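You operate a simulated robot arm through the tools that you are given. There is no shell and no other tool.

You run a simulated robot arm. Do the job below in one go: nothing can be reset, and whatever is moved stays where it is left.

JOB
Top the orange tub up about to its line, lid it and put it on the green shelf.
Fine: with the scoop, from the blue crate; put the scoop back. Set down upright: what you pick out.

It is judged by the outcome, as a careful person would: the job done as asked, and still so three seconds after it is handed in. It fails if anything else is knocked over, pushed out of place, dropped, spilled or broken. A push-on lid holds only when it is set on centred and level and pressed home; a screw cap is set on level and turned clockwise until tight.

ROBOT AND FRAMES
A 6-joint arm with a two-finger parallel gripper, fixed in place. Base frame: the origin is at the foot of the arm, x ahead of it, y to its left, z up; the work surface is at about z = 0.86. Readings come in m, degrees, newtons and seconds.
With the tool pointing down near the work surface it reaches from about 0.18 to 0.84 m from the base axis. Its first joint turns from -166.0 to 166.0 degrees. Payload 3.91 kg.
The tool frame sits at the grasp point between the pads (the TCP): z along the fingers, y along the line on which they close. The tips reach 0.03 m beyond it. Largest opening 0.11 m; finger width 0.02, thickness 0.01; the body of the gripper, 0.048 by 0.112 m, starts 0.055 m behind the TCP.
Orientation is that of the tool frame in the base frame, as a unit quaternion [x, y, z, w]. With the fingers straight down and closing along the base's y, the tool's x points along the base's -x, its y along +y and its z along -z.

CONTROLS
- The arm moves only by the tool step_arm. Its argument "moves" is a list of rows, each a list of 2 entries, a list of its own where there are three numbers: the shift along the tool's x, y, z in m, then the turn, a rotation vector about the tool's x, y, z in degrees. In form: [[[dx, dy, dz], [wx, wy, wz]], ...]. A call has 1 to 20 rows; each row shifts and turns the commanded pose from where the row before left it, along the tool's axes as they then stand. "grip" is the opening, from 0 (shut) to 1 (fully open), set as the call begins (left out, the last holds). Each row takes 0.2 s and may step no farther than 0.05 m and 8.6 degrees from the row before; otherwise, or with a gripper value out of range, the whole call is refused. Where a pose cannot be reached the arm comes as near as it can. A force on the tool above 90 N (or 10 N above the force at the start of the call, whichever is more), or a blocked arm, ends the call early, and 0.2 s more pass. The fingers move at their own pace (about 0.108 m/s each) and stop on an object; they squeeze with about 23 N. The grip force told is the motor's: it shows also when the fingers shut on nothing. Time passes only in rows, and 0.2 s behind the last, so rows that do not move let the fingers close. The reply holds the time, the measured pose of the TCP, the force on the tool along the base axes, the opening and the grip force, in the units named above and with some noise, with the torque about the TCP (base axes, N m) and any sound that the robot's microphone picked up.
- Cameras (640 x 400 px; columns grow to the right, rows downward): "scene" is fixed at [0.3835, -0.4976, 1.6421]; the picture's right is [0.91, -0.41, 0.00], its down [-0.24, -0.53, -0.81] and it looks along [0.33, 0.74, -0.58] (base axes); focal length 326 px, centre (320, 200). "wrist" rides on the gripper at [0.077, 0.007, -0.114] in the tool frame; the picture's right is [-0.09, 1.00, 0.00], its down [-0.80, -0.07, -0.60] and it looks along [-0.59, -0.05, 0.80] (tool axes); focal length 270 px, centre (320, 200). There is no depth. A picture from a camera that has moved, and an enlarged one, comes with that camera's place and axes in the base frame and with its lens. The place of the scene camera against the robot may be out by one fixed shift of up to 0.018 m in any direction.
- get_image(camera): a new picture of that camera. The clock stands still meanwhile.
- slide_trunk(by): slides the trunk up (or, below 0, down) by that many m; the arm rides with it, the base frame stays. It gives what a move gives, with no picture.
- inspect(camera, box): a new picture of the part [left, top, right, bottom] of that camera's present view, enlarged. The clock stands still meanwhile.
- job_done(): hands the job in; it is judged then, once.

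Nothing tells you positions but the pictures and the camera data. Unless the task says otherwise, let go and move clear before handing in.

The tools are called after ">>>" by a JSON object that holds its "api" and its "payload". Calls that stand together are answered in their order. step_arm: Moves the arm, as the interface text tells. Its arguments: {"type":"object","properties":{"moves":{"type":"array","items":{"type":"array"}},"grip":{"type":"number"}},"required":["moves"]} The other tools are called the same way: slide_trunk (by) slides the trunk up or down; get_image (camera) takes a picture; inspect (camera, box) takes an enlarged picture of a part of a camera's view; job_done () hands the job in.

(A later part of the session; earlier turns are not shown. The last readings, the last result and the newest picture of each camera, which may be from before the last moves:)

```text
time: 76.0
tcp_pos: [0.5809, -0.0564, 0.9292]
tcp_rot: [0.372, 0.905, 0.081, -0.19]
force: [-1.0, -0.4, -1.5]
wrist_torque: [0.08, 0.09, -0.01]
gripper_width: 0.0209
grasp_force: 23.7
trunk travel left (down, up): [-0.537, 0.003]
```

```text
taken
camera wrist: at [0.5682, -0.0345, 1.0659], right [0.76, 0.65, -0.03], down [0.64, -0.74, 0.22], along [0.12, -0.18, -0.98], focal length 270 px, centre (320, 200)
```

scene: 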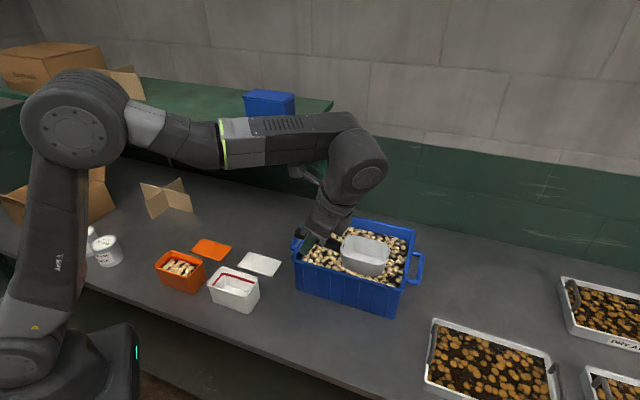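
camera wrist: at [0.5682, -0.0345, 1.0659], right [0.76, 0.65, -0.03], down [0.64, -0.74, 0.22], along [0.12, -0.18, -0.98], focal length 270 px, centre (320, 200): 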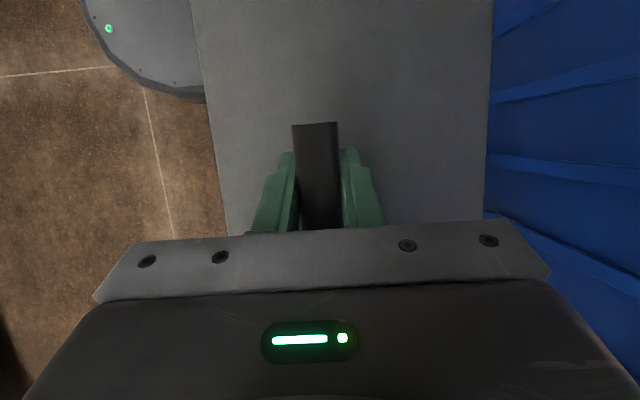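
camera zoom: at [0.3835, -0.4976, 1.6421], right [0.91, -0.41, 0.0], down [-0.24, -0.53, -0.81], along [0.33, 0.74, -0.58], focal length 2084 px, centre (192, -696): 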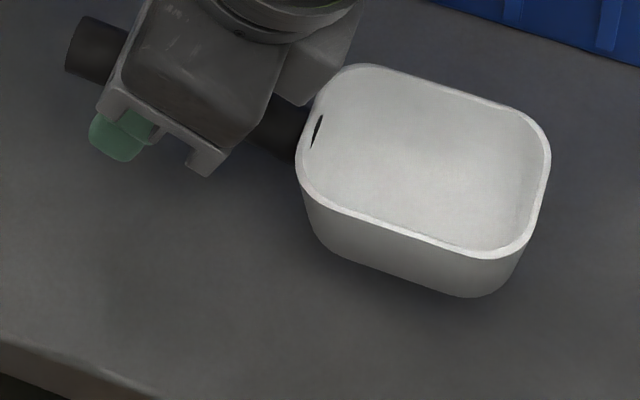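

>>> {"api": "step_arm", "payload": {"moves": [[[0, 0, 0], [0, 3.5, 0]], [[-0.0044, 0, 0.009], [0, 0, 0]], [[-0.0044, 0, 0.009], [0, 0, 0]], [[0, 0, 0], [0, 0, 0]]]}}

>>> {"api": "inspect", "payload": {"camera": "scene", "box": [290, 310, 390, 370]}}

>>> {"api": "step_arm", "payload": {"moves": [[[-0.0009, 0, 0.0018], [0, 0, 0]], [[-0.0009, 0, 0.0018], [0, 0, 0]], [[0, 0, 0], [0, 0, 0]]]}}

```text
time: 77.0
tcp_pos: [0.5792, -0.0556, 0.9093]
tcp_rot: [0.371, 0.898, 0.093, -0.217]
force: [-0.1, -0.2, -0.9]
wrist_torque: [0.08, 0.09, 0.03]
gripper_width: 0.021
grasp_force: 22.9
trunk travel left (down, up): [-0.537, 0.003]
```

```text
6.40 times, centred on (340, 340) of scene
camera zoom: at [0.3835, -0.4976, 1.6421], right [0.91, -0.41, 0.0], down [-0.24, -0.53, -0.81], along [0.33, 0.74, -0.58], focal length 2084 px, centre (192, -696)
```

zoom: 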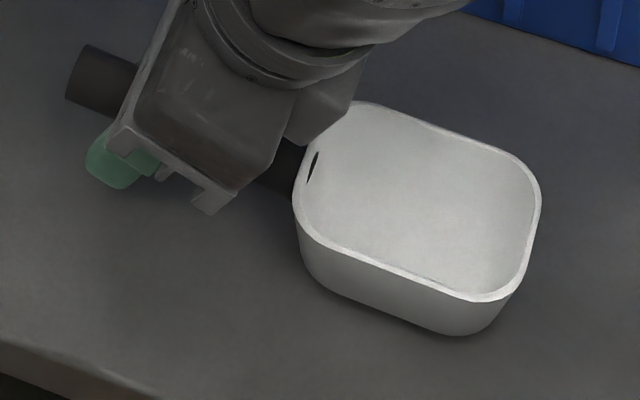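

```text
time: 77.8
tcp_pos: [0.5805, -0.0552, 0.9048]
tcp_rot: [0.37, 0.898, 0.094, -0.217]
force: [-1.0, 0.0, -1.1]
wrist_torque: [0.09, 0.08, -0.02]
gripper_width: 0.0211
grasp_force: 23.0
trunk travel left (down, up): [-0.537, 0.003]
```

>>> {"api": "step_arm", "payload": {"moves": [[[-0.0009, 0, 0.0018], [0, 0, 0]], [[0, 0, 0], [0, 0, 0]]]}}

>>> {"api": "step_arm", "payload": {"moves": [[[-0.0009, 0, 0.0018], [0, 0, 0]], [[0, 0, 0], [0, 0, 0]]]}}

>>> {"api": "step_arm", "payload": {"moves": [[[-0.0009, 0, 0.0018], [0, 0, 0]], [[0, 0, 0], [0, 0, 0]]]}}

```text
time: 78.4
tcp_pos: [0.5818, -0.0555, 0.9037]
tcp_rot: [0.371, 0.898, 0.094, -0.215]
force: [0.4, -0.6, 3.4]
wrist_torque: [-0.25, -0.37, 0.0]
gripper_width: 0.0208
grasp_force: 22.9
trunk travel left (down, up): [-0.537, 0.003]
```

```text
time: 79.0
tcp_pos: [0.5789, -0.0556, 0.9022]
tcp_rot: [0.371, 0.898, 0.094, -0.216]
force: [-1.1, 0.6, 3.2]
wrist_torque: [-0.26, -0.34, -0.09]
gripper_width: 0.021
grasp_force: 22.4
trunk travel left (down, up): [-0.537, 0.003]
```

```text
time: 79.6
tcp_pos: [0.581, -0.0561, 0.9004]
tcp_rot: [0.37, 0.899, 0.093, -0.217]
force: [-1.7, 1.4, 4.8]
wrist_torque: [-0.5, -0.47, -0.05]
gripper_width: 0.0212
grasp_force: 23.3
trunk travel left (down, up): [-0.537, 0.003]
```

The bowl has met the table and settled flat. I open the fingers and check the scoop stays put.

>>> {"api": "step_arm", "payload": {"moves": [[[0, 0, 0], [0, 0, 0]], [[0, 0, 0], [0, 0, 0]], [[0, 0, 0], [0, 0, 0]]], "grip": 0.8}}

>>> {"api": "step_arm", "payload": {"moves": [[[0.008, 0, -0.018], [0, 0, 0]], [[0.016, 0, -0.036], [0, 0, 0]], [[0.016, 0, -0.036], [0, 0, 0]], [[0, 0, -0.04], [0, -8, 0]], [[0, 0, -0.04], [0, -8, 0]], [[0, 0, -0.04], [0, -8, 0]], [[0, 0, -0.04], [0, -3, 0]], [[0, 0, 0], [0, 0, 0]]]}}

>>> {"api": "get_image", "payload": {"camera": "wrist"}}

>>> {"api": "inspect", "payload": {"camera": "scene", "box": [290, 310, 390, 370]}}

```text
time: 80.4
tcp_pos: [0.5815, -0.0558, 0.8987]
tcp_rot: [0.371, 0.898, 0.094, -0.216]
force: [-0.4, 0.2, 0.1]
wrist_torque: [-0.01, -0.01, 0.0]
gripper_width: 0.0879
grasp_force: 0.1
trunk travel left (down, up): [-0.537, 0.003]
```

```text
time: 82.2
tcp_pos: [0.6135, -0.091, 1.1517]
tcp_rot: [0.382, 0.924, 0.005, 0.0]
force: [-0.2, 0.5, 0.2]
wrist_torque: [0.01, -0.01, 0.04]
gripper_width: 0.088
grasp_force: 0.1
trunk travel left (down, up): [-0.537, 0.003]
```

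```text
taken
camera wrist: at [0.5643, -0.032, 1.2666], right [0.77, 0.64, 0.01], down [0.52, -0.62, 0.59], along [0.38, -0.45, -0.81], focal length 270 px, centre (320, 200)
```

wrist: 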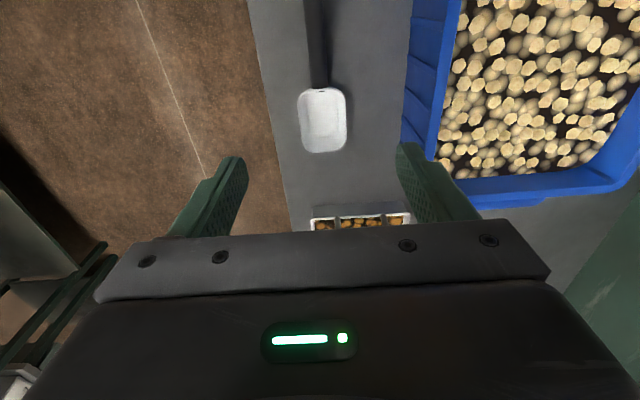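

```text
6.40 times, centred on (340, 340) of scene
camera zoom: at [0.3835, -0.4976, 1.6421], right [0.91, -0.41, 0.0], down [-0.24, -0.53, -0.81], along [0.33, 0.74, -0.58], focal length 2084 px, centre (192, -696)
```

zoom: 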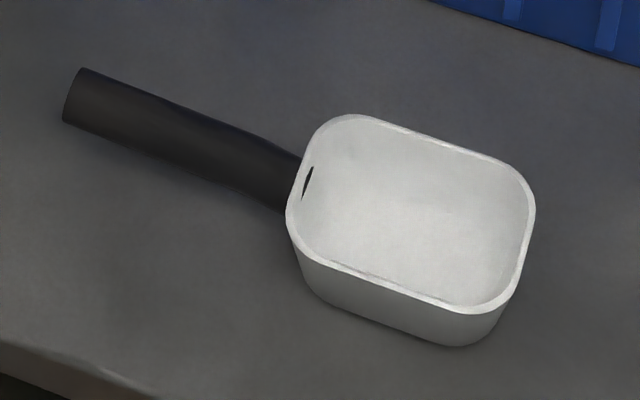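

The scoop is back upright within a few millimetres of where it was. Now I go over to the orange lid and view it from above.

>>> {"api": "step_arm", "payload": {"moves": [[[0.02, 0.006, 0.002], [0, 0, 0]], [[0.0391, 0.0119, 0.004], [0, 0, 0]], [[0.0391, 0.0119, 0.004], [0, 0, 0]], [[0.0391, 0.0119, 0.004], [0, 0, 0]], [[0.0391, 0.0119, 0.004], [0, 0, 0]], [[0.0391, 0.0119, 0.004], [0, 0, 0]], [[0.0391, 0.0119, 0.004], [0, 0, 0]], [[0.0391, 0.0119, 0.004], [0, 0, 0]], [[0.0391, 0.0119, 0.004], [0, 0, 0]], [[0.0391, 0.0119, 0.004], [0, 0, 0]], [[0.0391, 0.0119, 0.004], [0, 0, 0]], [[0.0391, 0.0119, 0.004], [0, 0, 0]], [[0.0391, 0.0119, 0.004], [0, 0, 0]], [[0.0391, 0.0119, 0.004], [0, 0, 0]], [[0.02, 0.006, 0.002], [0, 0.0, 0]], [[0, 0, 0], [0, 0, 0]]], "grip": 1}}

>>> {"api": "get_image", "payload": {"camera": "wrist"}}

>>> {"api": "get_image", "payload": {"camera": "scene"}}

```text
time: 85.6
tcp_pos: [0.3441, 0.4156, 1.0982]
tcp_rot: [0.383, 0.924, 0.004, -0.001]
force: [-0.1, 0.0, -0.2]
wrist_torque: [0.01, 0.02, -0.01]
gripper_width: 0.1099
grasp_force: 0.1
trunk travel left (down, up): [-0.537, 0.003]
```

```text
taken
camera wrist: at [0.294, 0.4745, 1.2143], right [0.77, 0.64, 0.01], down [0.52, -0.62, 0.59], along [0.38, -0.45, -0.81], focal length 270 px, centre (320, 200)
```

wrist: 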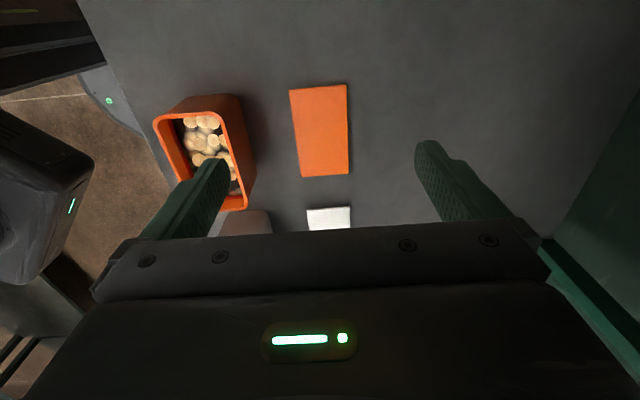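

```text
taken
```

scene: 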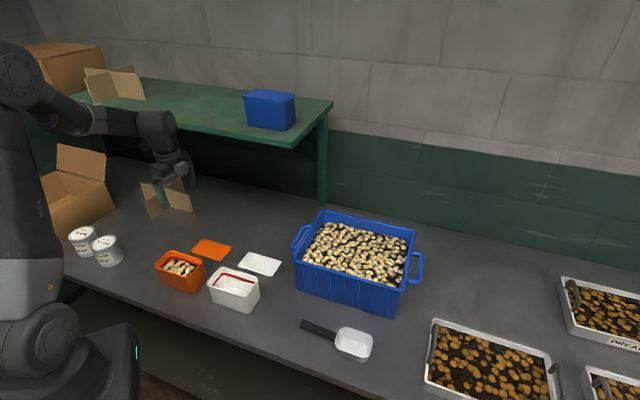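

>>> {"api": "step_arm", "payload": {"moves": [[[0, 0, 0], [0.45, 0, 0]], [[0, 0, 0], [0, 0, 0]]]}}

>>> {"api": "inspect", "payload": {"camera": "wrist", "box": [240, 70, 400, 190]}}

>>> {"api": "inspect", "payload": {"camera": "wrist", "box": [130, 80, 290, 220]}}

```text
time: 86.2
tcp_pos: [0.3441, 0.4142, 1.0983]
tcp_rot: [0.383, 0.924, 0.001, -0.003]
force: [-0.6, 0.4, -0.2]
wrist_torque: [-0.02, -0.02, -0.02]
gripper_width: 0.11
grasp_force: 0.1
trunk travel left (down, up): [-0.537, 0.003]
```

```text
3.33 times, centred on (320, 130) of wrist
camera zoom: at [0.2943, 0.4748, 1.2143], right [0.77, 0.64, 0.0], down [0.52, -0.62, 0.59], along [0.38, -0.45, -0.81], focal length 901 px, centre (320, 433)
```

zoom: 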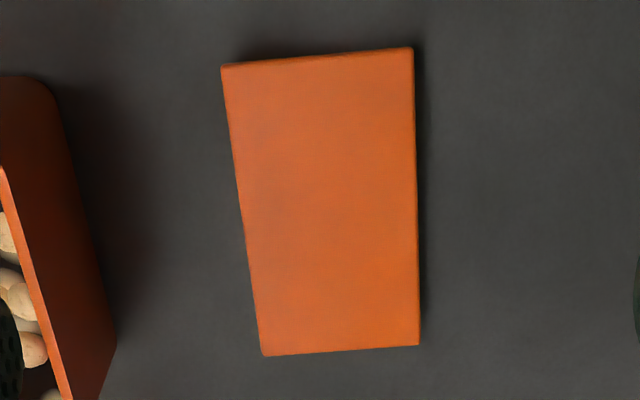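

```text
2.86 times, centred on (210, 150) of wrist
camera zoom: at [0.2943, 0.4748, 1.2143], right [0.77, 0.64, 0.0], down [0.52, -0.62, 0.59], along [0.38, -0.45, -0.81], focal length 772 px, centre (634, 343)
```

zoom: 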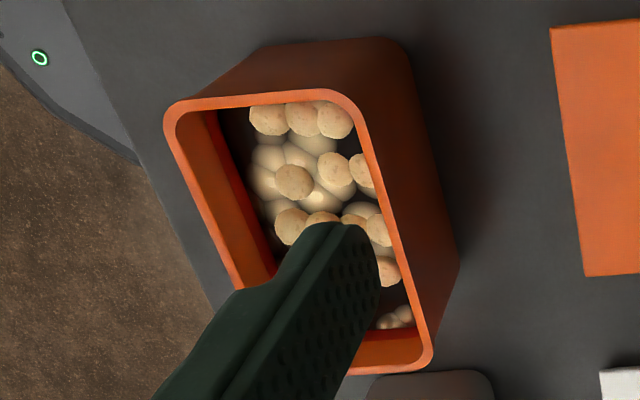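

The lid is measured: centre near e1 0.017, e2 0.535 in table axes, 125 × 70 mm, square to the tool. I look at the tub the same way so I can centre the lid on it.

>>> {"api": "step_arm", "payload": {"moves": [[[0.005, -0.046, 0], [0, -0.4, 0]], [[0.005, -0.046, 0], [0, 0, 0]], [[0.0, -0.046, 0], [0, 0, 0]], [[0, 0, 0], [0, 0, 0]]]}}

>>> {"api": "get_image", "payload": {"camera": "wrist"}}

>>> {"api": "inspect", "payload": {"camera": "wrist", "box": [230, 60, 410, 220]}}

```text
time: 87.2
tcp_pos: [0.2392, 0.3257, 1.098]
tcp_rot: [0.383, 0.924, 0.0, 0.0]
force: [0.1, 0.7, -0.6]
wrist_torque: [0.02, -0.01, -0.01]
gripper_width: 0.1101
grasp_force: 0.1
trunk travel left (down, up): [-0.537, 0.003]
```

```text
taken
camera wrist: at [0.1893, 0.3845, 1.2132], right [0.77, 0.64, 0.0], down [0.52, -0.62, 0.6], along [0.38, -0.46, -0.8], focal length 270 px, centre (320, 200)
```

wrist: 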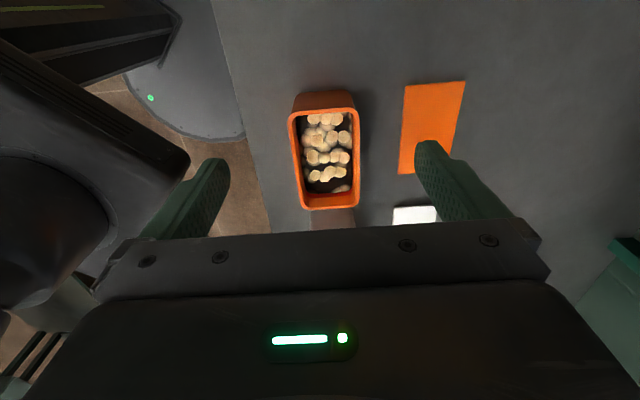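

```text
2.50 times, centred on (320, 140) of wrist
camera zoom: at [0.1893, 0.3845, 1.2132], right [0.77, 0.64, 0.0], down [0.52, -0.62, 0.6], along [0.38, -0.46, -0.8], focal length 676 px, centre (320, 350)
```

zoom: 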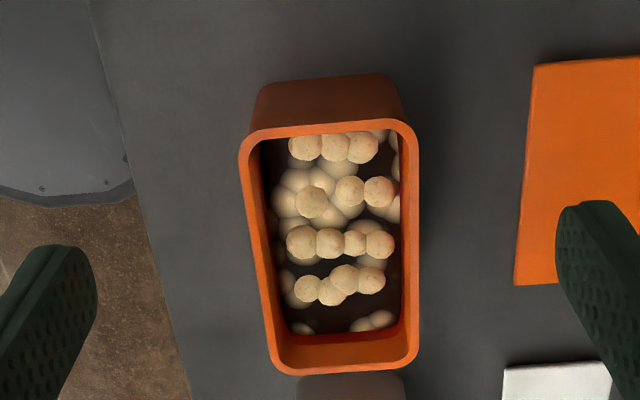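

The tub rim is 125 × 73 mm, centred near e1 0.014, e2 0.400 and square to the tool, so the lid only needs moving straight across. I go over the lid and lower with the fingers open.

>>> {"api": "step_arm", "payload": {"moves": [[[-0.0196, 0.0339, 0], [0, 0, 0]], [[-0.0196, 0.0339, 0], [0, 0, 0]], [[-0.0196, 0.0339, 0], [0, 0, 0]], [[-0.0196, 0.0339, 0], [0, 0, 0]], [[0, 0, 0.042], [0, 0, 0]], [[0, 0, 0.042], [0, 0, 0]], [[0, 0, 0.042], [0, 0, 0]], [[0, 0, 0.042], [0, 0, 0]], [[0, 0, 0], [0, 0, 0]]]}}

>>> {"api": "get_image", "payload": {"camera": "wrist"}}

>>> {"api": "inspect", "payload": {"camera": "scene", "box": [150, 200, 270, 300]}}

```text
time: 89.2
tcp_pos: [0.3902, 0.3661, 0.9297]
tcp_rot: [0.383, 0.924, 0.0, 0.001]
force: [-1.0, -0.6, 0.5]
wrist_torque: [0.0, 0.01, -0.04]
gripper_width: 0.11
grasp_force: 0.0
trunk travel left (down, up): [-0.537, 0.003]
```

```text
taken
camera wrist: at [0.3407, 0.4247, 1.0458], right [0.77, 0.64, 0.0], down [0.52, -0.62, 0.6], along [0.38, -0.46, -0.8], focal length 270 px, centre (320, 200)
```

wrist: 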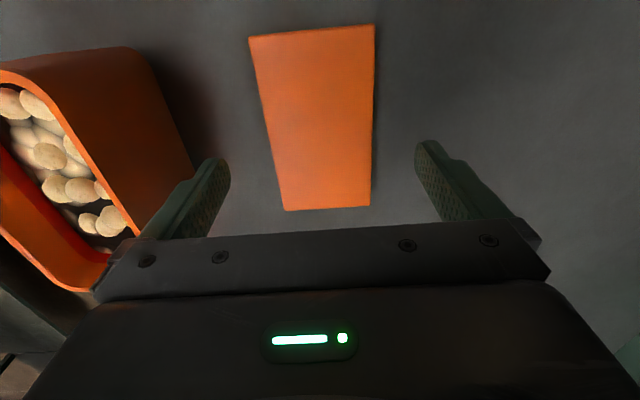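

```text
4.00 times, centred on (210, 250) of scene
camera zoom: at [0.3835, -0.4976, 1.6421], right [0.91, -0.41, 0.0], down [-0.24, -0.53, -0.81], along [0.33, 0.74, -0.58], focal length 1302 px, centre (760, 0)
```

zoom: 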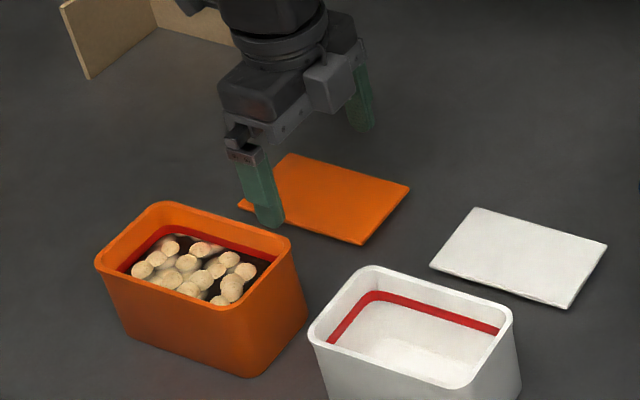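

>>> {"api": "step_arm", "payload": {"moves": [[[0, 0, 0.02], [0, 0, 0]], [[0, 0, 0.013], [0, 0, 0]], [[0, 0, 0], [0, 0, 0]]]}}

>>> {"api": "step_arm", "payload": {"moves": [[[0, 0, 0.002], [0, 0, 0]], [[0, 0, 0], [0, 0, 0]]]}}

>>> {"api": "inspect", "payload": {"camera": "scene", "box": [180, 220, 250, 270]}}

```text
time: 90.0
tcp_pos: [0.3901, 0.3641, 0.898]
tcp_rot: [0.383, 0.924, -0.001, 0.002]
force: [0.3, 1.0, 1.0]
wrist_torque: [0.02, 0.02, 0.01]
gripper_width: 0.1098
grasp_force: 0.1
trunk travel left (down, up): [-0.537, 0.003]
```

```text
time: 90.6
tcp_pos: [0.3907, 0.366, 0.8957]
tcp_rot: [0.382, 0.924, 0.0, 0.001]
force: [0.2, 0.2, -0.3]
wrist_torque: [0.0, 0.0, 0.02]
gripper_width: 0.1099
grasp_force: 0.0
trunk travel left (down, up): [-0.537, 0.003]
```

```text
8.00 times, centred on (215, 245) of scene
camera zoom: at [0.3835, -0.4976, 1.6421], right [0.91, -0.41, 0.0], down [-0.24, -0.53, -0.81], along [0.33, 0.74, -0.58], focal length 2605 px, centre (1160, -160)
```

zoom: 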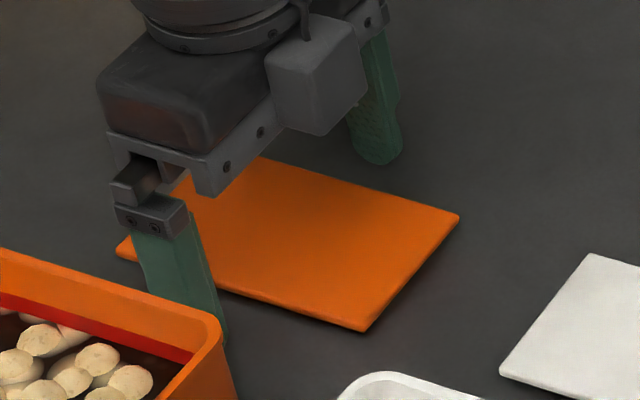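

>>> {"api": "step_arm", "payload": {"moves": [[[0, 0, 0.002], [0, 0, 0]], [[0, 0, 0], [0, 0, 0]]]}}

>>> {"api": "step_arm", "payload": {"moves": [[[0, 0, 0.0015], [0, 0, 0]], [[0, 0, 0], [0, 0, 0]]]}}

```text
time: 91.2
tcp_pos: [0.3898, 0.3646, 0.8948]
tcp_rot: [0.382, 0.924, -0.001, 0.0]
force: [0.2, 0.3, -0.1]
wrist_torque: [0.01, 0.01, -0.02]
gripper_width: 0.1101
grasp_force: 0.1
trunk travel left (down, up): [-0.537, 0.003]
```

```text
time: 91.8
tcp_pos: [0.389, 0.3657, 0.8927]
tcp_rot: [0.383, 0.924, 0.0, 0.002]
force: [0.4, 0.3, -0.4]
wrist_torque: [0.02, 0.0, 0.01]
gripper_width: 0.1102
grasp_force: 0.0
trunk travel left (down, up): [-0.537, 0.003]
```

>>> {"api": "step_arm", "payload": {"moves": [[[0, 0, 0.001], [0, 0, 0]], [[0, 0, 0], [0, 0, 0]]]}}

>>> {"api": "step_arm", "payload": {"moves": [[[0, 0, 0], [0, 0, 0]], [[0, 0, 0], [0, 0, 0]], [[0, 0, 0], [0, 0, 0]], [[0, 0, 0], [0, 0, 0]]], "grip": 0.3}}

>>> {"api": "inspect", "payload": {"camera": "scene", "box": [180, 220, 250, 270]}}

>>> {"api": "get_image", "payload": {"camera": "wrist"}}

```text
time: 92.4
tcp_pos: [0.3904, 0.3652, 0.8919]
tcp_rot: [0.382, 0.924, 0.0, 0.001]
force: [0.9, 0.1, -0.9]
wrist_torque: [-0.01, 0.02, 0.04]
gripper_width: 0.11
grasp_force: 0.0
trunk travel left (down, up): [-0.537, 0.003]
```

```text
time: 93.4
tcp_pos: [0.3896, 0.3661, 0.8912]
tcp_rot: [0.383, 0.924, 0.0, 0.001]
force: [-0.1, 0.1, 0.0]
wrist_torque: [0.03, 0.02, -0.01]
gripper_width: 0.0689
grasp_force: 22.8
trunk travel left (down, up): [-0.537, 0.003]
```

```text
8.00 times, centred on (215, 245) of scene
camera zoom: at [0.3835, -0.4976, 1.6421], right [0.91, -0.41, 0.0], down [-0.24, -0.53, -0.81], along [0.33, 0.74, -0.58], focal length 2605 px, centre (1160, -160)
```

zoom: 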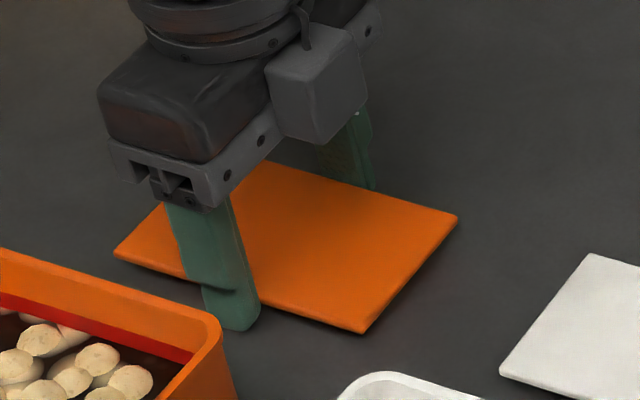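

```text
taken
camera wrist: at [0.34, 0.425, 1.0066], right [0.77, 0.64, 0.0], down [0.52, -0.62, 0.6], along [0.38, -0.46, -0.8], focal length 270 px, centre (320, 200)
```

wrist: 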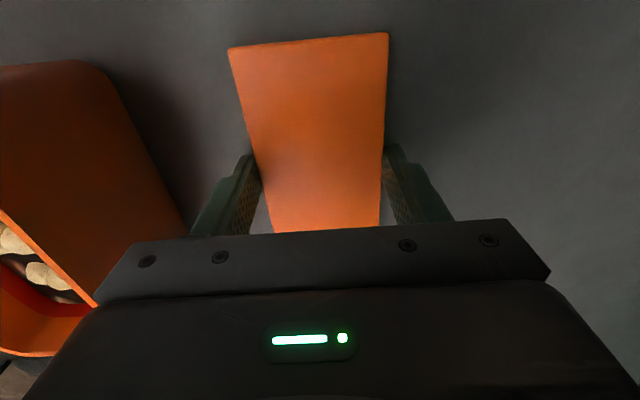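

The lid is gripped across its width. I lift it and check it hangs level.

>>> {"api": "step_arm", "payload": {"moves": [[[0, 0, -0.015], [0, 0, 0]], [[0, 0, -0.03], [0, 0, 0]], [[0, 0, -0.04], [0, 0, 0]], [[0, 0, -0.04], [0, 0, 0]], [[0, 0, 0], [0, 0, 0]]], "grip": 0.3}}

>>> {"api": "get_image", "payload": {"camera": "wrist"}}

>>> {"api": "inspect", "payload": {"camera": "scene", "box": [150, 170, 270, 270]}}

```text
time: 94.6
tcp_pos: [0.3895, 0.3665, 1.0154]
tcp_rot: [0.382, 0.924, 0.0, 0.001]
force: [-0.1, 0.4, -0.7]
wrist_torque: [-0.03, -0.03, -0.03]
gripper_width: 0.0686
grasp_force: 23.4
trunk travel left (down, up): [-0.537, 0.003]
```

```text
taken
camera wrist: at [0.3403, 0.4255, 1.1311], right [0.77, 0.64, 0.0], down [0.52, -0.62, 0.6], along [0.38, -0.46, -0.8], focal length 270 px, centre (320, 200)
```

wrist: 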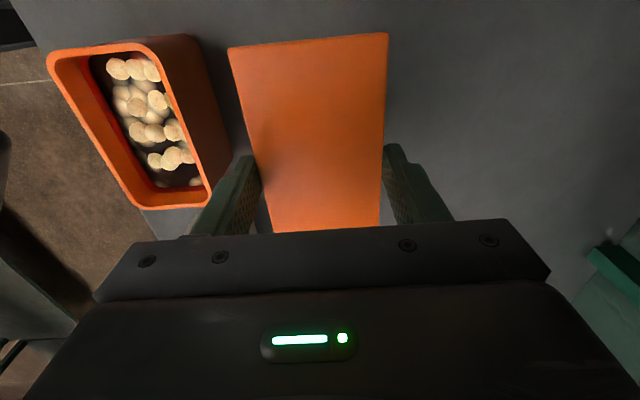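

```text
4.00 times, centred on (210, 220) of scene
camera zoom: at [0.3835, -0.4976, 1.6421], right [0.91, -0.41, 0.0], down [-0.24, -0.53, -0.81], along [0.33, 0.74, -0.58], focal length 1302 px, centre (760, 120)
```

zoom: 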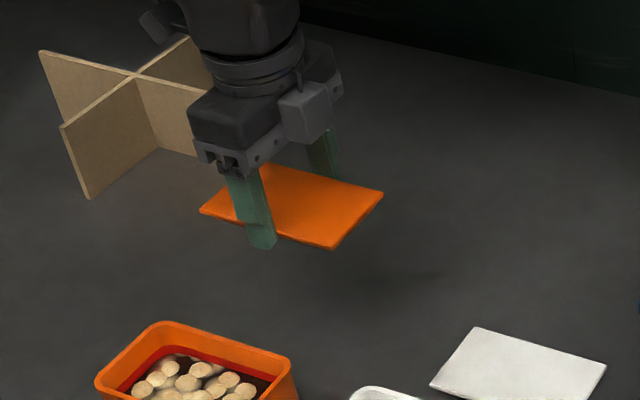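

The lid hangs level. I carry it straight across over the tub and compare their edges before lowering.

>>> {"api": "step_arm", "payload": {"moves": [[[0, -0.02, 0], [0, 0, 0]], [[0, -0.034, 0], [0, 0, 0]], [[0.0003, -0.034, 0], [0, 0, 0]], [[0.0003, -0.032, 0], [0, 0, 0]], [[0, -0.0142, 0], [0, 0, 0]], [[0, 0, 0.02], [0, 0, 0]], [[0, 0, 0], [0, 0, 0]]]}}

>>> {"api": "get_image", "payload": {"camera": "wrist"}}

>>> {"api": "inspect", "payload": {"camera": "wrist", "box": [200, 0, 420, 160]}}

>>> {"api": "inspect", "payload": {"camera": "scene", "box": [140, 220, 220, 300]}}

```text
time: 96.2
tcp_pos: [0.2938, 0.2696, 0.9974]
tcp_rot: [0.382, 0.924, -0.001, 0.001]
force: [-0.8, -0.2, -0.7]
wrist_torque: [0.04, 0.01, -0.01]
gripper_width: 0.0687
grasp_force: 22.5
trunk travel left (down, up): [-0.537, 0.003]
```

```text
taken
camera wrist: at [0.2436, 0.3306, 1.1115], right [0.77, 0.64, 0.0], down [0.52, -0.62, 0.6], along [0.38, -0.46, -0.8], focal length 270 px, centre (320, 200)
```

wrist: 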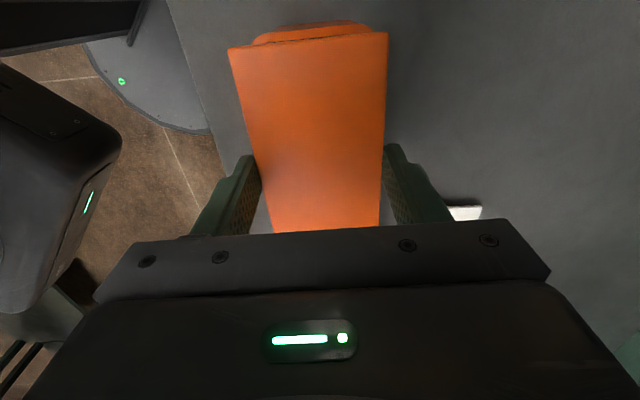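

```text
2.50 times, centred on (310, 80) of wrist
camera zoom: at [0.2436, 0.3306, 1.1115], right [0.77, 0.64, 0.0], down [0.52, -0.62, 0.6], along [0.38, -0.46, -0.8], focal length 676 px, centre (345, 500)
```

zoom: 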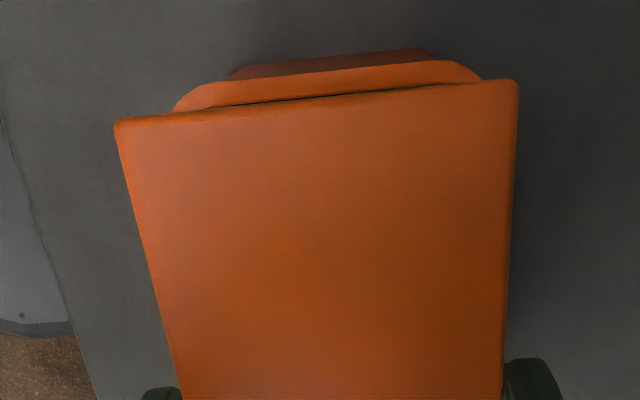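

```text
5.00 times, centred on (180, 260) of scene
camera zoom: at [0.3835, -0.4976, 1.6421], right [0.91, -0.41, 0.0], down [-0.24, -0.53, -0.81], along [0.33, 0.74, -0.58], focal length 1628 px, centre (1020, -100)
```

zoom: 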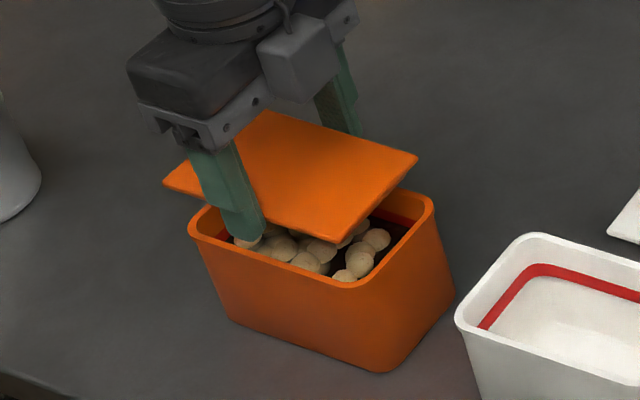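

The lid and rim line up to about a millimetre in both directions. I nudge 1 mm and lower the lid onto the rim in small steps.

>>> {"api": "step_arm", "payload": {"moves": [[[0, 0.001, 0.01], [0, 0, 0]], [[0, 0, 0.01], [0, 0, 0]], [[0, 0, 0], [0, 0, 0]]]}}

>>> {"api": "step_arm", "payload": {"moves": [[[0, 0, 0.002], [0, 0, 0]], [[0, 0, 0], [0, 0, 0]]]}}

>>> {"api": "step_arm", "payload": {"moves": [[[0, 0, 0.002], [0, 0, 0]], [[0, 0, 0], [0, 0, 0]]]}}

>>> {"api": "inspect", "payload": {"camera": "scene", "box": [140, 220, 220, 300]}}

```text
time: 97.0
tcp_pos: [0.2954, 0.2711, 0.9762]
tcp_rot: [0.383, 0.924, -0.001, 0.001]
force: [0.5, 0.4, 0.1]
wrist_torque: [0.01, 0.0, -0.01]
gripper_width: 0.0688
grasp_force: 23.5
trunk travel left (down, up): [-0.537, 0.003]
```

```text
time: 97.6
tcp_pos: [0.2956, 0.2716, 0.9746]
tcp_rot: [0.383, 0.924, 0.0, 0.001]
force: [-0.1, 0.0, -0.1]
wrist_torque: [0.02, 0.03, 0.02]
gripper_width: 0.0687
grasp_force: 23.0
trunk travel left (down, up): [-0.537, 0.003]
```

```text
time: 98.2
tcp_pos: [0.2948, 0.2711, 0.9732]
tcp_rot: [0.383, 0.924, -0.001, 0.001]
force: [0.4, -0.2, 0.3]
wrist_torque: [-0.02, -0.05, 0.02]
gripper_width: 0.069
grasp_force: 22.9
trunk travel left (down, up): [-0.537, 0.003]
```

```text
5.00 times, centred on (180, 260) of scene
camera zoom: at [0.3835, -0.4976, 1.6421], right [0.91, -0.41, 0.0], down [-0.24, -0.53, -0.81], along [0.33, 0.74, -0.58], focal length 1628 px, centre (1020, -100)
```

zoom: 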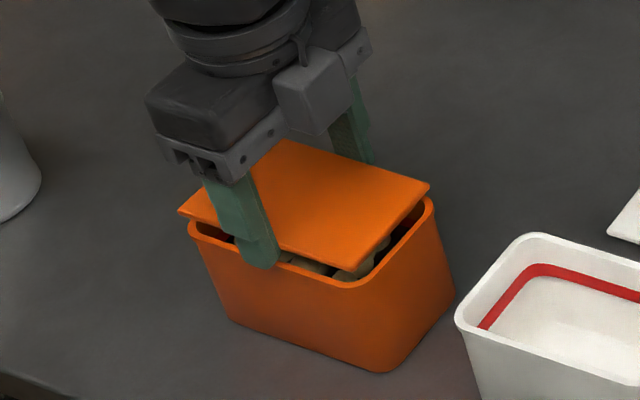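

>>> {"api": "step_arm", "payload": {"moves": [[[0, 0, 0.002], [0, 0, 0]], [[0, 0, 0], [0, 0, 0]]]}}

>>> {"api": "step_arm", "payload": {"moves": [[[0, 0, 0.002], [0, 0, 0]], [[0, 0, 0], [0, 0, 0]]]}}

>>> {"api": "step_arm", "payload": {"moves": [[[0, 0, 0.0015], [0, 0, 0]], [[0, 0, 0], [0, 0, 0]]]}}

>>> {"api": "inspect", "payload": {"camera": "scene", "box": [140, 220, 220, 300]}}

```text
time: 98.8
tcp_pos: [0.2961, 0.2718, 0.9707]
tcp_rot: [0.383, 0.924, -0.001, 0.001]
force: [0.2, 0.3, 0.2]
wrist_torque: [0.0, 0.01, 0.0]
gripper_width: 0.0689
grasp_force: 23.0
trunk travel left (down, up): [-0.537, 0.003]
```

```text
time: 99.4
tcp_pos: [0.2957, 0.272, 0.9694]
tcp_rot: [0.383, 0.924, 0.002, 0.001]
force: [0.9, -0.9, 15.7]
wrist_torque: [-0.18, 0.11, -0.03]
gripper_width: 0.069
grasp_force: 22.4
trunk travel left (down, up): [-0.537, 0.003]
```

```text
time: 100.0
tcp_pos: [0.295, 0.2725, 0.9683]
tcp_rot: [0.383, 0.924, 0.003, 0.002]
force: [3.3, 1.4, 48.3]
wrist_torque: [-0.41, 0.45, -0.06]
gripper_width: 0.0689
grasp_force: 23.0
trunk travel left (down, up): [-0.537, 0.003]
```

```text
5.00 times, centred on (180, 260) of scene
camera zoom: at [0.3835, -0.4976, 1.6421], right [0.91, -0.41, 0.0], down [-0.24, -0.53, -0.81], along [0.33, 0.74, -0.58], focal length 1628 px, centre (1020, -100)
```

zoom: 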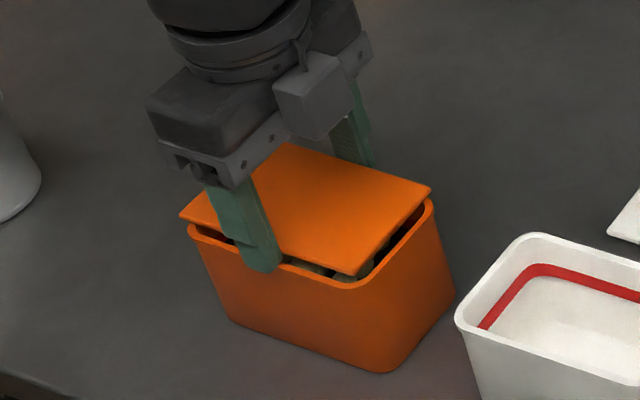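

Contact came at a force near 48 N, yet the lid still looks a few millimetres high. I back off slightly and look closely at what is touching.

>>> {"api": "step_arm", "payload": {"moves": [[[0, 0, -0.002], [0, 0, 0]], [[0, 0, 0], [0, 0, 0]]]}}

>>> {"api": "inspect", "payload": {"camera": "scene", "box": [160, 245, 205, 285]}}

>>> {"api": "inspect", "payload": {"camera": "wrist", "box": [190, 0, 440, 240]}}

```text
time: 100.6
tcp_pos: [0.2954, 0.2707, 0.9687]
tcp_rot: [0.382, 0.924, 0.001, 0.002]
force: [4.4, 4.7, 37.1]
wrist_torque: [0.01, -0.02, 0.06]
gripper_width: 0.0687
grasp_force: 23.2
trunk travel left (down, up): [-0.537, 0.003]
```

```text
10.00 times, centred on (182, 265) of scene
camera zoom: at [0.3835, -0.4976, 1.6421], right [0.91, -0.41, 0.0], down [-0.24, -0.53, -0.81], along [0.33, 0.74, -0.58], focal length 3256 px, centre (1695, -450)
```

zoom: 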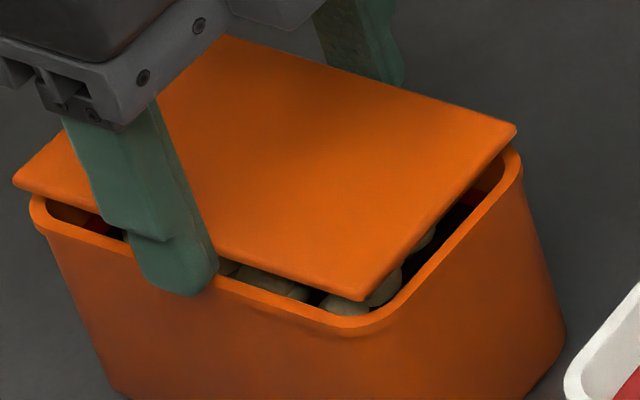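

```text
1.67 times, centred on (315, 120) of wrist
camera zoom: at [0.2448, 0.331, 1.0847], right [0.77, 0.64, 0.0], down [0.52, -0.62, 0.6], along [0.38, -0.45, -0.8], focal length 450 px, centre (328, 333)
```

zoom: 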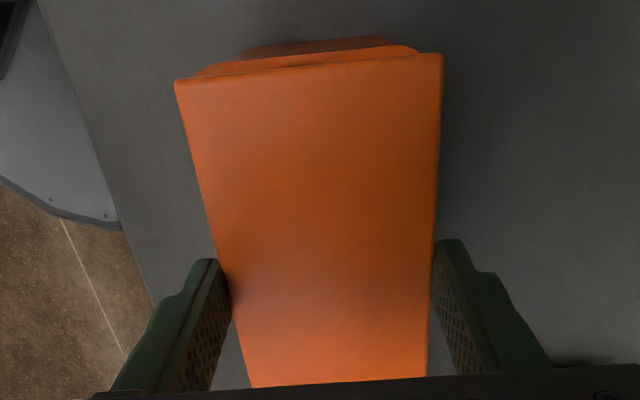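

>>> {"api": "inspect", "payload": {"camera": "scene", "box": [230, 245, 290, 285]}}

>>> {"api": "step_arm", "payload": {"moves": [[[0, 0, -0.003], [0, 0, 0]], [[0, 0, 0], [0, 0, 0]]]}}

>>> {"api": "inspect", "payload": {"camera": "scene", "box": [160, 245, 205, 285]}}

```text
10.00 times, centred on (260, 265) of scene
camera zoom: at [0.3835, -0.4976, 1.6421], right [0.91, -0.41, 0.0], down [-0.24, -0.53, -0.81], along [0.33, 0.74, -0.58], focal length 3256 px, centre (920, -450)
```

zoom: 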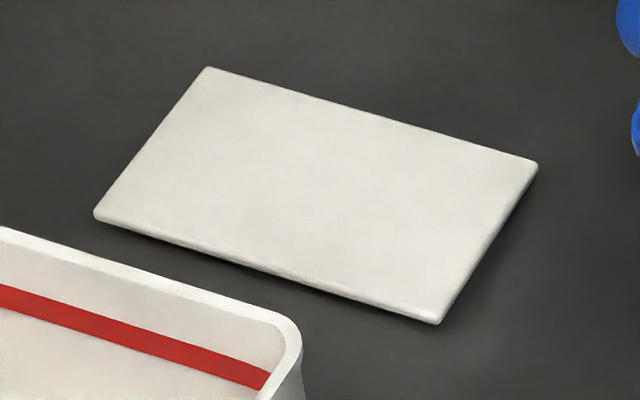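

```text
time: 101.2
tcp_pos: [0.2938, 0.2703, 0.9714]
tcp_rot: [0.383, 0.924, -0.001, 0.0]
force: [0.2, 0.1, 0.0]
wrist_torque: [0.03, 0.01, 0.0]
gripper_width: 0.0687
grasp_force: 22.5
trunk travel left (down, up): [-0.537, 0.003]
```

```text
10.00 times, centred on (182, 265) of scene
camera zoom: at [0.3835, -0.4976, 1.6421], right [0.91, -0.41, 0.0], down [-0.24, -0.53, -0.81], along [0.33, 0.74, -0.58], focal length 3256 px, centre (1695, -450)
```

zoom: 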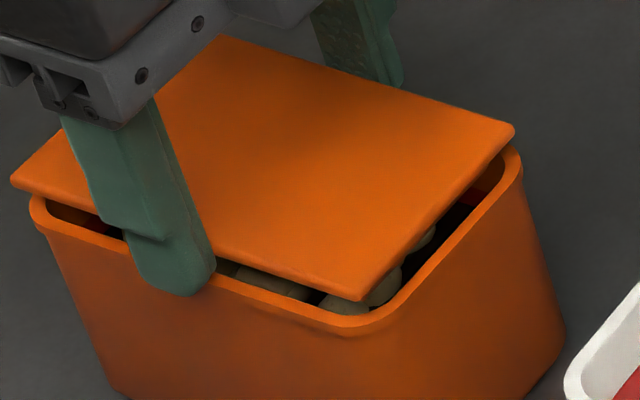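

The lid plate rides about 8 mm up on a plug beneath it, so my fingertips met the rim before the lid did. It is centred, with the plug right at the opening, so I lower to just above contact and let go gently.

>>> {"api": "step_arm", "payload": {"moves": [[[0, 0, 0.0012], [0, 0, 0]], [[0, 0, 0], [0, 0, 0]]]}}

>>> {"api": "step_arm", "payload": {"moves": [[[0, 0, 0], [0, 0, 0]], [[0, 0, 0], [0, 0, 0]], [[0, 0, 0], [0, 0, 0]]], "grip": 0.72}}

>>> {"api": "inspect", "payload": {"camera": "scene", "box": [160, 245, 205, 285]}}

>>> {"api": "inspect", "payload": {"camera": "wrist", "box": [190, 0, 440, 240]}}

```text
time: 101.8
tcp_pos: [0.2962, 0.2713, 0.97]
tcp_rot: [0.383, 0.924, 0.0, 0.001]
force: [-0.9, -0.7, 0.0]
wrist_torque: [-0.01, -0.01, -0.02]
gripper_width: 0.0687
grasp_force: 22.8
trunk travel left (down, up): [-0.537, 0.003]
```

```text
time: 102.6
tcp_pos: [0.2964, 0.2715, 0.9711]
tcp_rot: [0.382, 0.924, 0.0, 0.0]
force: [-0.2, 0.0, -0.2]
wrist_torque: [0.01, 0.0, 0.02]
gripper_width: 0.0793
grasp_force: 0.1
trunk travel left (down, up): [-0.537, 0.003]
```

```text
10.00 times, centred on (182, 265) of scene
camera zoom: at [0.3835, -0.4976, 1.6421], right [0.91, -0.41, 0.0], down [-0.24, -0.53, -0.81], along [0.33, 0.74, -0.58], focal length 3256 px, centre (1695, -450)
```

zoom: 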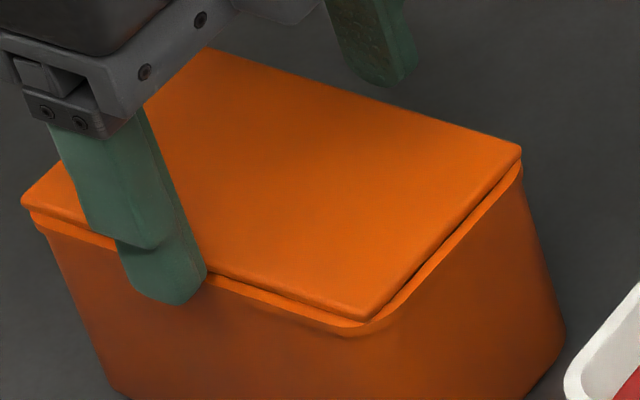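

```text
1.67 times, centred on (315, 120) of wrist
camera zoom: at [0.2456, 0.3315, 1.086], right [0.77, 0.64, 0.0], down [0.52, -0.62, 0.6], along [0.38, -0.46, -0.8], focal length 450 px, centre (328, 333)
```

zoom: 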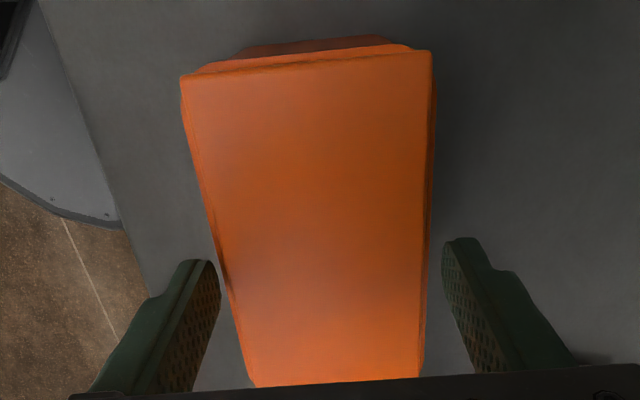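

The lid dropped neatly into place, centred and level. I lift clear, close the fingers and press down on its centre.

>>> {"api": "step_arm", "payload": {"moves": [[[0, 0, -0.02], [0, 0, 0]], [[0, 0, -0.03], [0, 0, 0]], [[0, 0, 0], [0, 0, 0]]]}}

>>> {"api": "step_arm", "payload": {"moves": [[[0.002, 0, 0], [0, 0, 0]], [[0, 0, 0], [0, 0, 0]], [[0, 0, 0], [0, 0, 0]], [[0, 0, 0.02], [0, 0, 0]], [[0, 0, 0.018], [0, 0, 0]], [[0, 0, 0], [0, 0, 0]]], "grip": 0}}

>>> {"api": "inspect", "payload": {"camera": "scene", "box": [150, 235, 215, 295]}}

```text
time: 103.4
tcp_pos: [0.2953, 0.2712, 1.0204]
tcp_rot: [0.382, 0.924, 0.0, 0.0]
force: [-0.1, 0.2, 1.2]
wrist_torque: [0.01, 0.01, -0.01]
gripper_width: 0.0791
grasp_force: 0.0
trunk travel left (down, up): [-0.537, 0.003]
```

```text
time: 104.8
tcp_pos: [0.2938, 0.2729, 0.9838]
tcp_rot: [0.382, 0.924, 0.0, 0.001]
force: [-0.4, -0.2, -1.2]
wrist_torque: [-0.03, -0.04, 0.03]
gripper_width: 0.0
grasp_force: 23.2
trunk travel left (down, up): [-0.537, 0.003]
```

```text
6.67 times, centred on (182, 265) of scene
camera zoom: at [0.3835, -0.4976, 1.6421], right [0.91, -0.41, 0.0], down [-0.24, -0.53, -0.81], along [0.33, 0.74, -0.58], focal length 2171 px, centre (1237, -233)
```

zoom: 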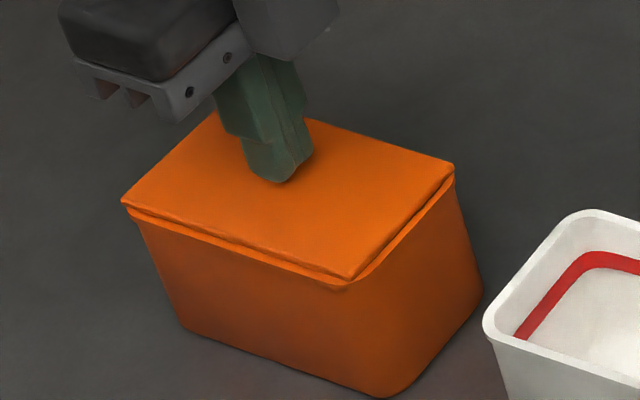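

Fingers are closed just above the lid's centre. Now I press down in small steps, watching force and sound.

>>> {"api": "step_arm", "payload": {"moves": [[[0, 0, 0.003], [0, 0, 0]], [[0, 0, 0.003], [0, 0, 0]], [[0, 0, 0], [0, 0, 0]]]}}

>>> {"api": "step_arm", "payload": {"moves": [[[0, 0, 0.002], [0, 0, 0]], [[0, 0, 0], [0, 0, 0]]]}}

>>> {"api": "step_arm", "payload": {"moves": [[[0, 0, 0.002], [0, 0, 0]], [[0, 0, 0], [0, 0, 0]]]}}

```text
time: 105.6
tcp_pos: [0.2942, 0.272, 0.9768]
tcp_rot: [0.382, 0.924, -0.001, 0.001]
force: [0.7, -0.3, -0.9]
wrist_torque: [0.0, 0.0, 0.03]
gripper_width: 0.0
grasp_force: 23.5
trunk travel left (down, up): [-0.537, 0.003]
```

```text
time: 106.2
tcp_pos: [0.2948, 0.273, 0.975]
tcp_rot: [0.382, 0.924, -0.001, 0.001]
force: [0.3, -0.2, 5.6]
wrist_torque: [0.02, -0.03, 0.0]
gripper_width: 0.0
grasp_force: 23.3
trunk travel left (down, up): [-0.537, 0.003]
```

```text
time: 106.8
tcp_pos: [0.2946, 0.2717, 0.9737]
tcp_rot: [0.382, 0.924, 0.001, 0.001]
force: [3.8, -1.3, 39.6]
wrist_torque: [-0.07, -0.12, 0.0]
gripper_width: 0.0001
grasp_force: 23.7
trunk travel left (down, up): [-0.537, 0.003]
heard: snap
```

I heard a snap at about 40 N. I lift off and check the lid.

>>> {"api": "step_arm", "payload": {"moves": [[[0, 0, -0.02], [0, 0, 0]], [[0, 0, -0.04], [0, 0, 0]], [[0, 0, -0.03], [0, 0, 0]], [[0, 0, 0], [0, 0, 0]]]}}

>>> {"api": "inspect", "payload": {"camera": "scene", "box": [150, 235, 215, 295]}}

>>> {"api": "get_image", "payload": {"camera": "wrist"}}

>>> {"api": "get_image", "payload": {"camera": "scene"}}

```text
time: 107.8
tcp_pos: [0.2928, 0.2718, 1.0614]
tcp_rot: [0.383, 0.924, 0.0, 0.001]
force: [0.3, -1.1, -0.3]
wrist_torque: [-0.01, -0.02, 0.01]
gripper_width: 0.0001
grasp_force: 22.9
trunk travel left (down, up): [-0.537, 0.003]
```

```text
6.67 times, centred on (182, 265) of scene
camera zoom: at [0.3835, -0.4976, 1.6421], right [0.91, -0.41, 0.0], down [-0.24, -0.53, -0.81], along [0.33, 0.74, -0.58], focal length 2171 px, centre (1237, -233)
```

zoom: 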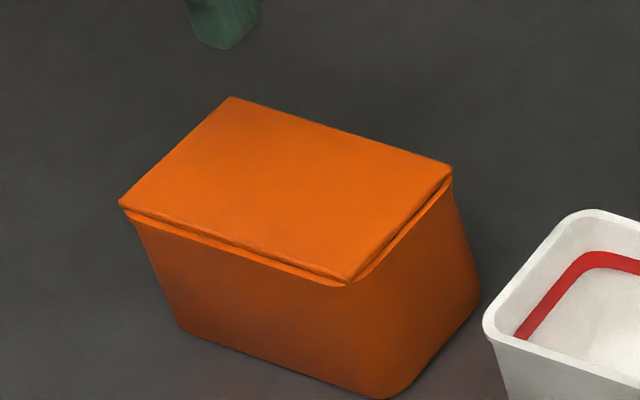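

```text
taken
camera wrist: at [0.2428, 0.3316, 1.1769], right [0.77, 0.64, 0.0], down [0.52, -0.62, 0.6], along [0.38, -0.46, -0.8], focal length 270 px, centre (320, 200)
```

wrist: 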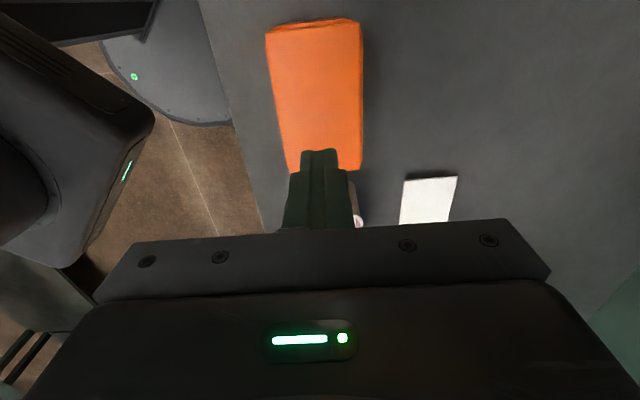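

```text
taken
```

scene: 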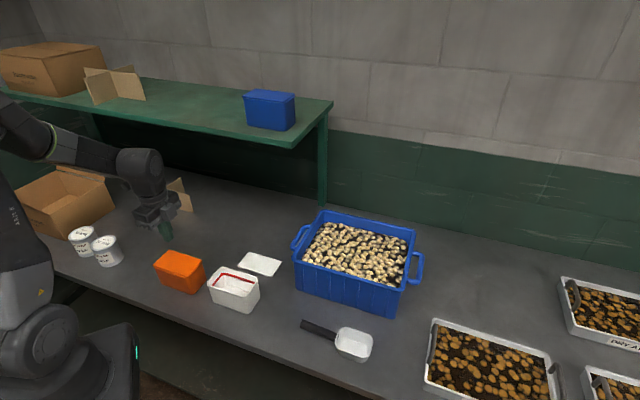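

The lid sits level and snapped on, and everything else is in place. Before I pick up the tub, I raise the hand for a proper look at the shelf's edge, height and free space.

>>> {"api": "step_arm", "payload": {"moves": [[[0.0, 0, -0.04], [0, 0, 0]], [[0.024, 0.005, -0.04], [0, 0, 0]], [[0.024, 0.005, -0.04], [0, 0, 0]], [[0.024, 0.005, -0.04], [0, 0, 0]], [[0.024, 0.005, -0.04], [0, 0, 0]], [[0.024, 0.005, -0.04], [0, 0, 0]], [[0.024, 0.005, -0.04], [0, 0, 0]], [[0.024, 0.005, -0.04], [0, 0, 0]], [[0.024, 0.005, -0.04], [0, 0, 0]], [[0, 0, 0], [0, 0, 0]]], "grip": 1}}

>>> {"api": "get_image", "payload": {"camera": "wrist"}}

>>> {"api": "get_image", "payload": {"camera": "scene"}}

```text
time: 110.0
tcp_pos: [0.1841, 0.4365, 1.4221]
tcp_rot: [0.383, 0.924, 0.0, 0.001]
force: [-0.1, 0.1, 0.1]
wrist_torque: [0.03, -0.01, -0.01]
gripper_width: 0.11
grasp_force: 0.0
trunk travel left (down, up): [-0.537, 0.003]
```

```text
taken
camera wrist: at [0.135, 0.4969, 1.5381], right [0.77, 0.64, 0.0], down [0.52, -0.62, 0.6], along [0.38, -0.46, -0.8], focal length 270 px, centre (320, 200)
```

wrist: 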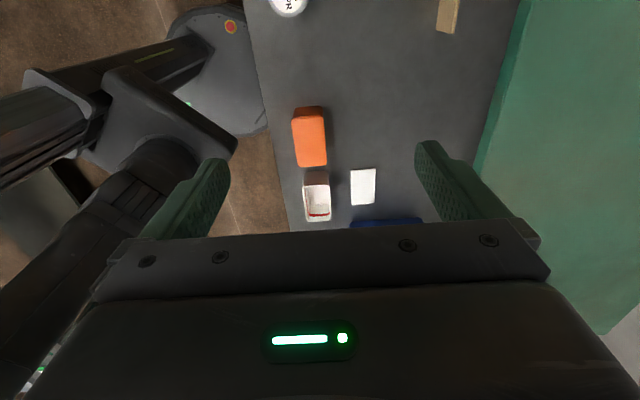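

```text
taken
```

scene: 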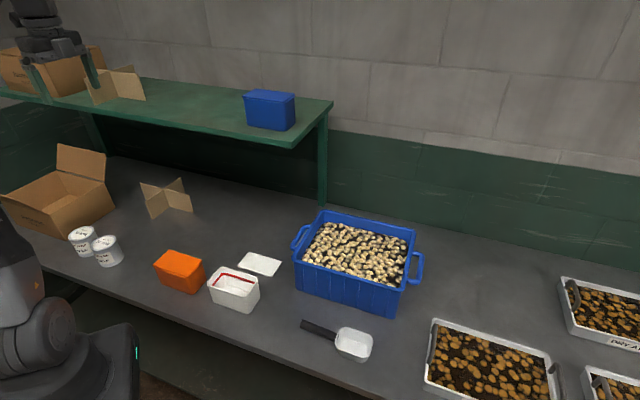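

>>> {"api": "step_arm", "payload": {"moves": [[[0, 0.04, 0], [0, 0, 0]], [[0, 0.04, 0], [0, 0, 0]], [[0, 0.04, 0], [0, 0, 0]], [[0, 0.03, 0], [0, 0, 0]], [[0, 0, 0], [0, 0, 0]]]}}

>>> {"api": "get_image", "payload": {"camera": "wrist"}}

>>> {"api": "inspect", "payload": {"camera": "scene", "box": [200, 70, 350, 170]}}

```text
time: 111.2
tcp_pos: [0.285, 0.5296, 1.3974]
tcp_rot: [0.383, 0.924, 0.002, 0.001]
force: [-0.4, -0.8, -0.2]
wrist_torque: [0.03, 0.03, 0.03]
gripper_width: 0.1101
grasp_force: 0.0
out of reach, approached as far as the arm can: row 3, 4
trunk travel left (down, up): [-0.537, 0.003]
```

```text
taken
camera wrist: at [0.235, 0.5889, 1.512], right [0.77, 0.64, 0.01], down [0.51, -0.62, 0.59], along [0.38, -0.45, -0.8], focal length 270 px, centre (320, 200)
```

wrist: 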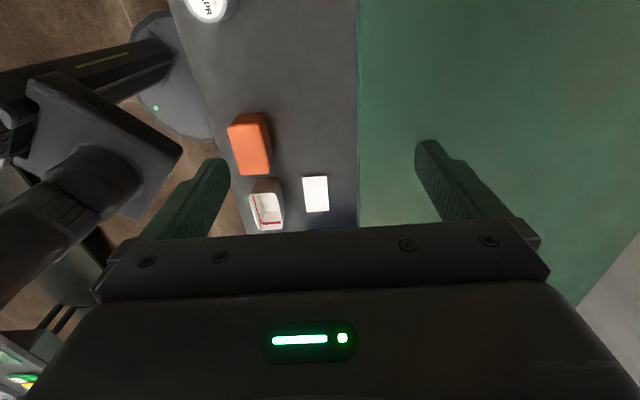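

```text
4.00 times, centred on (275, 120) of scene
camera zoom: at [0.3835, -0.4976, 1.6421], right [0.91, -0.41, 0.0], down [-0.24, -0.53, -0.81], along [0.33, 0.74, -0.58], focal length 1302 px, centre (500, 520)
```

zoom: 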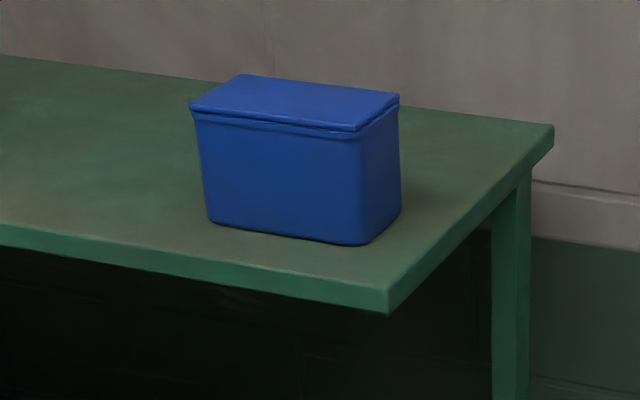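

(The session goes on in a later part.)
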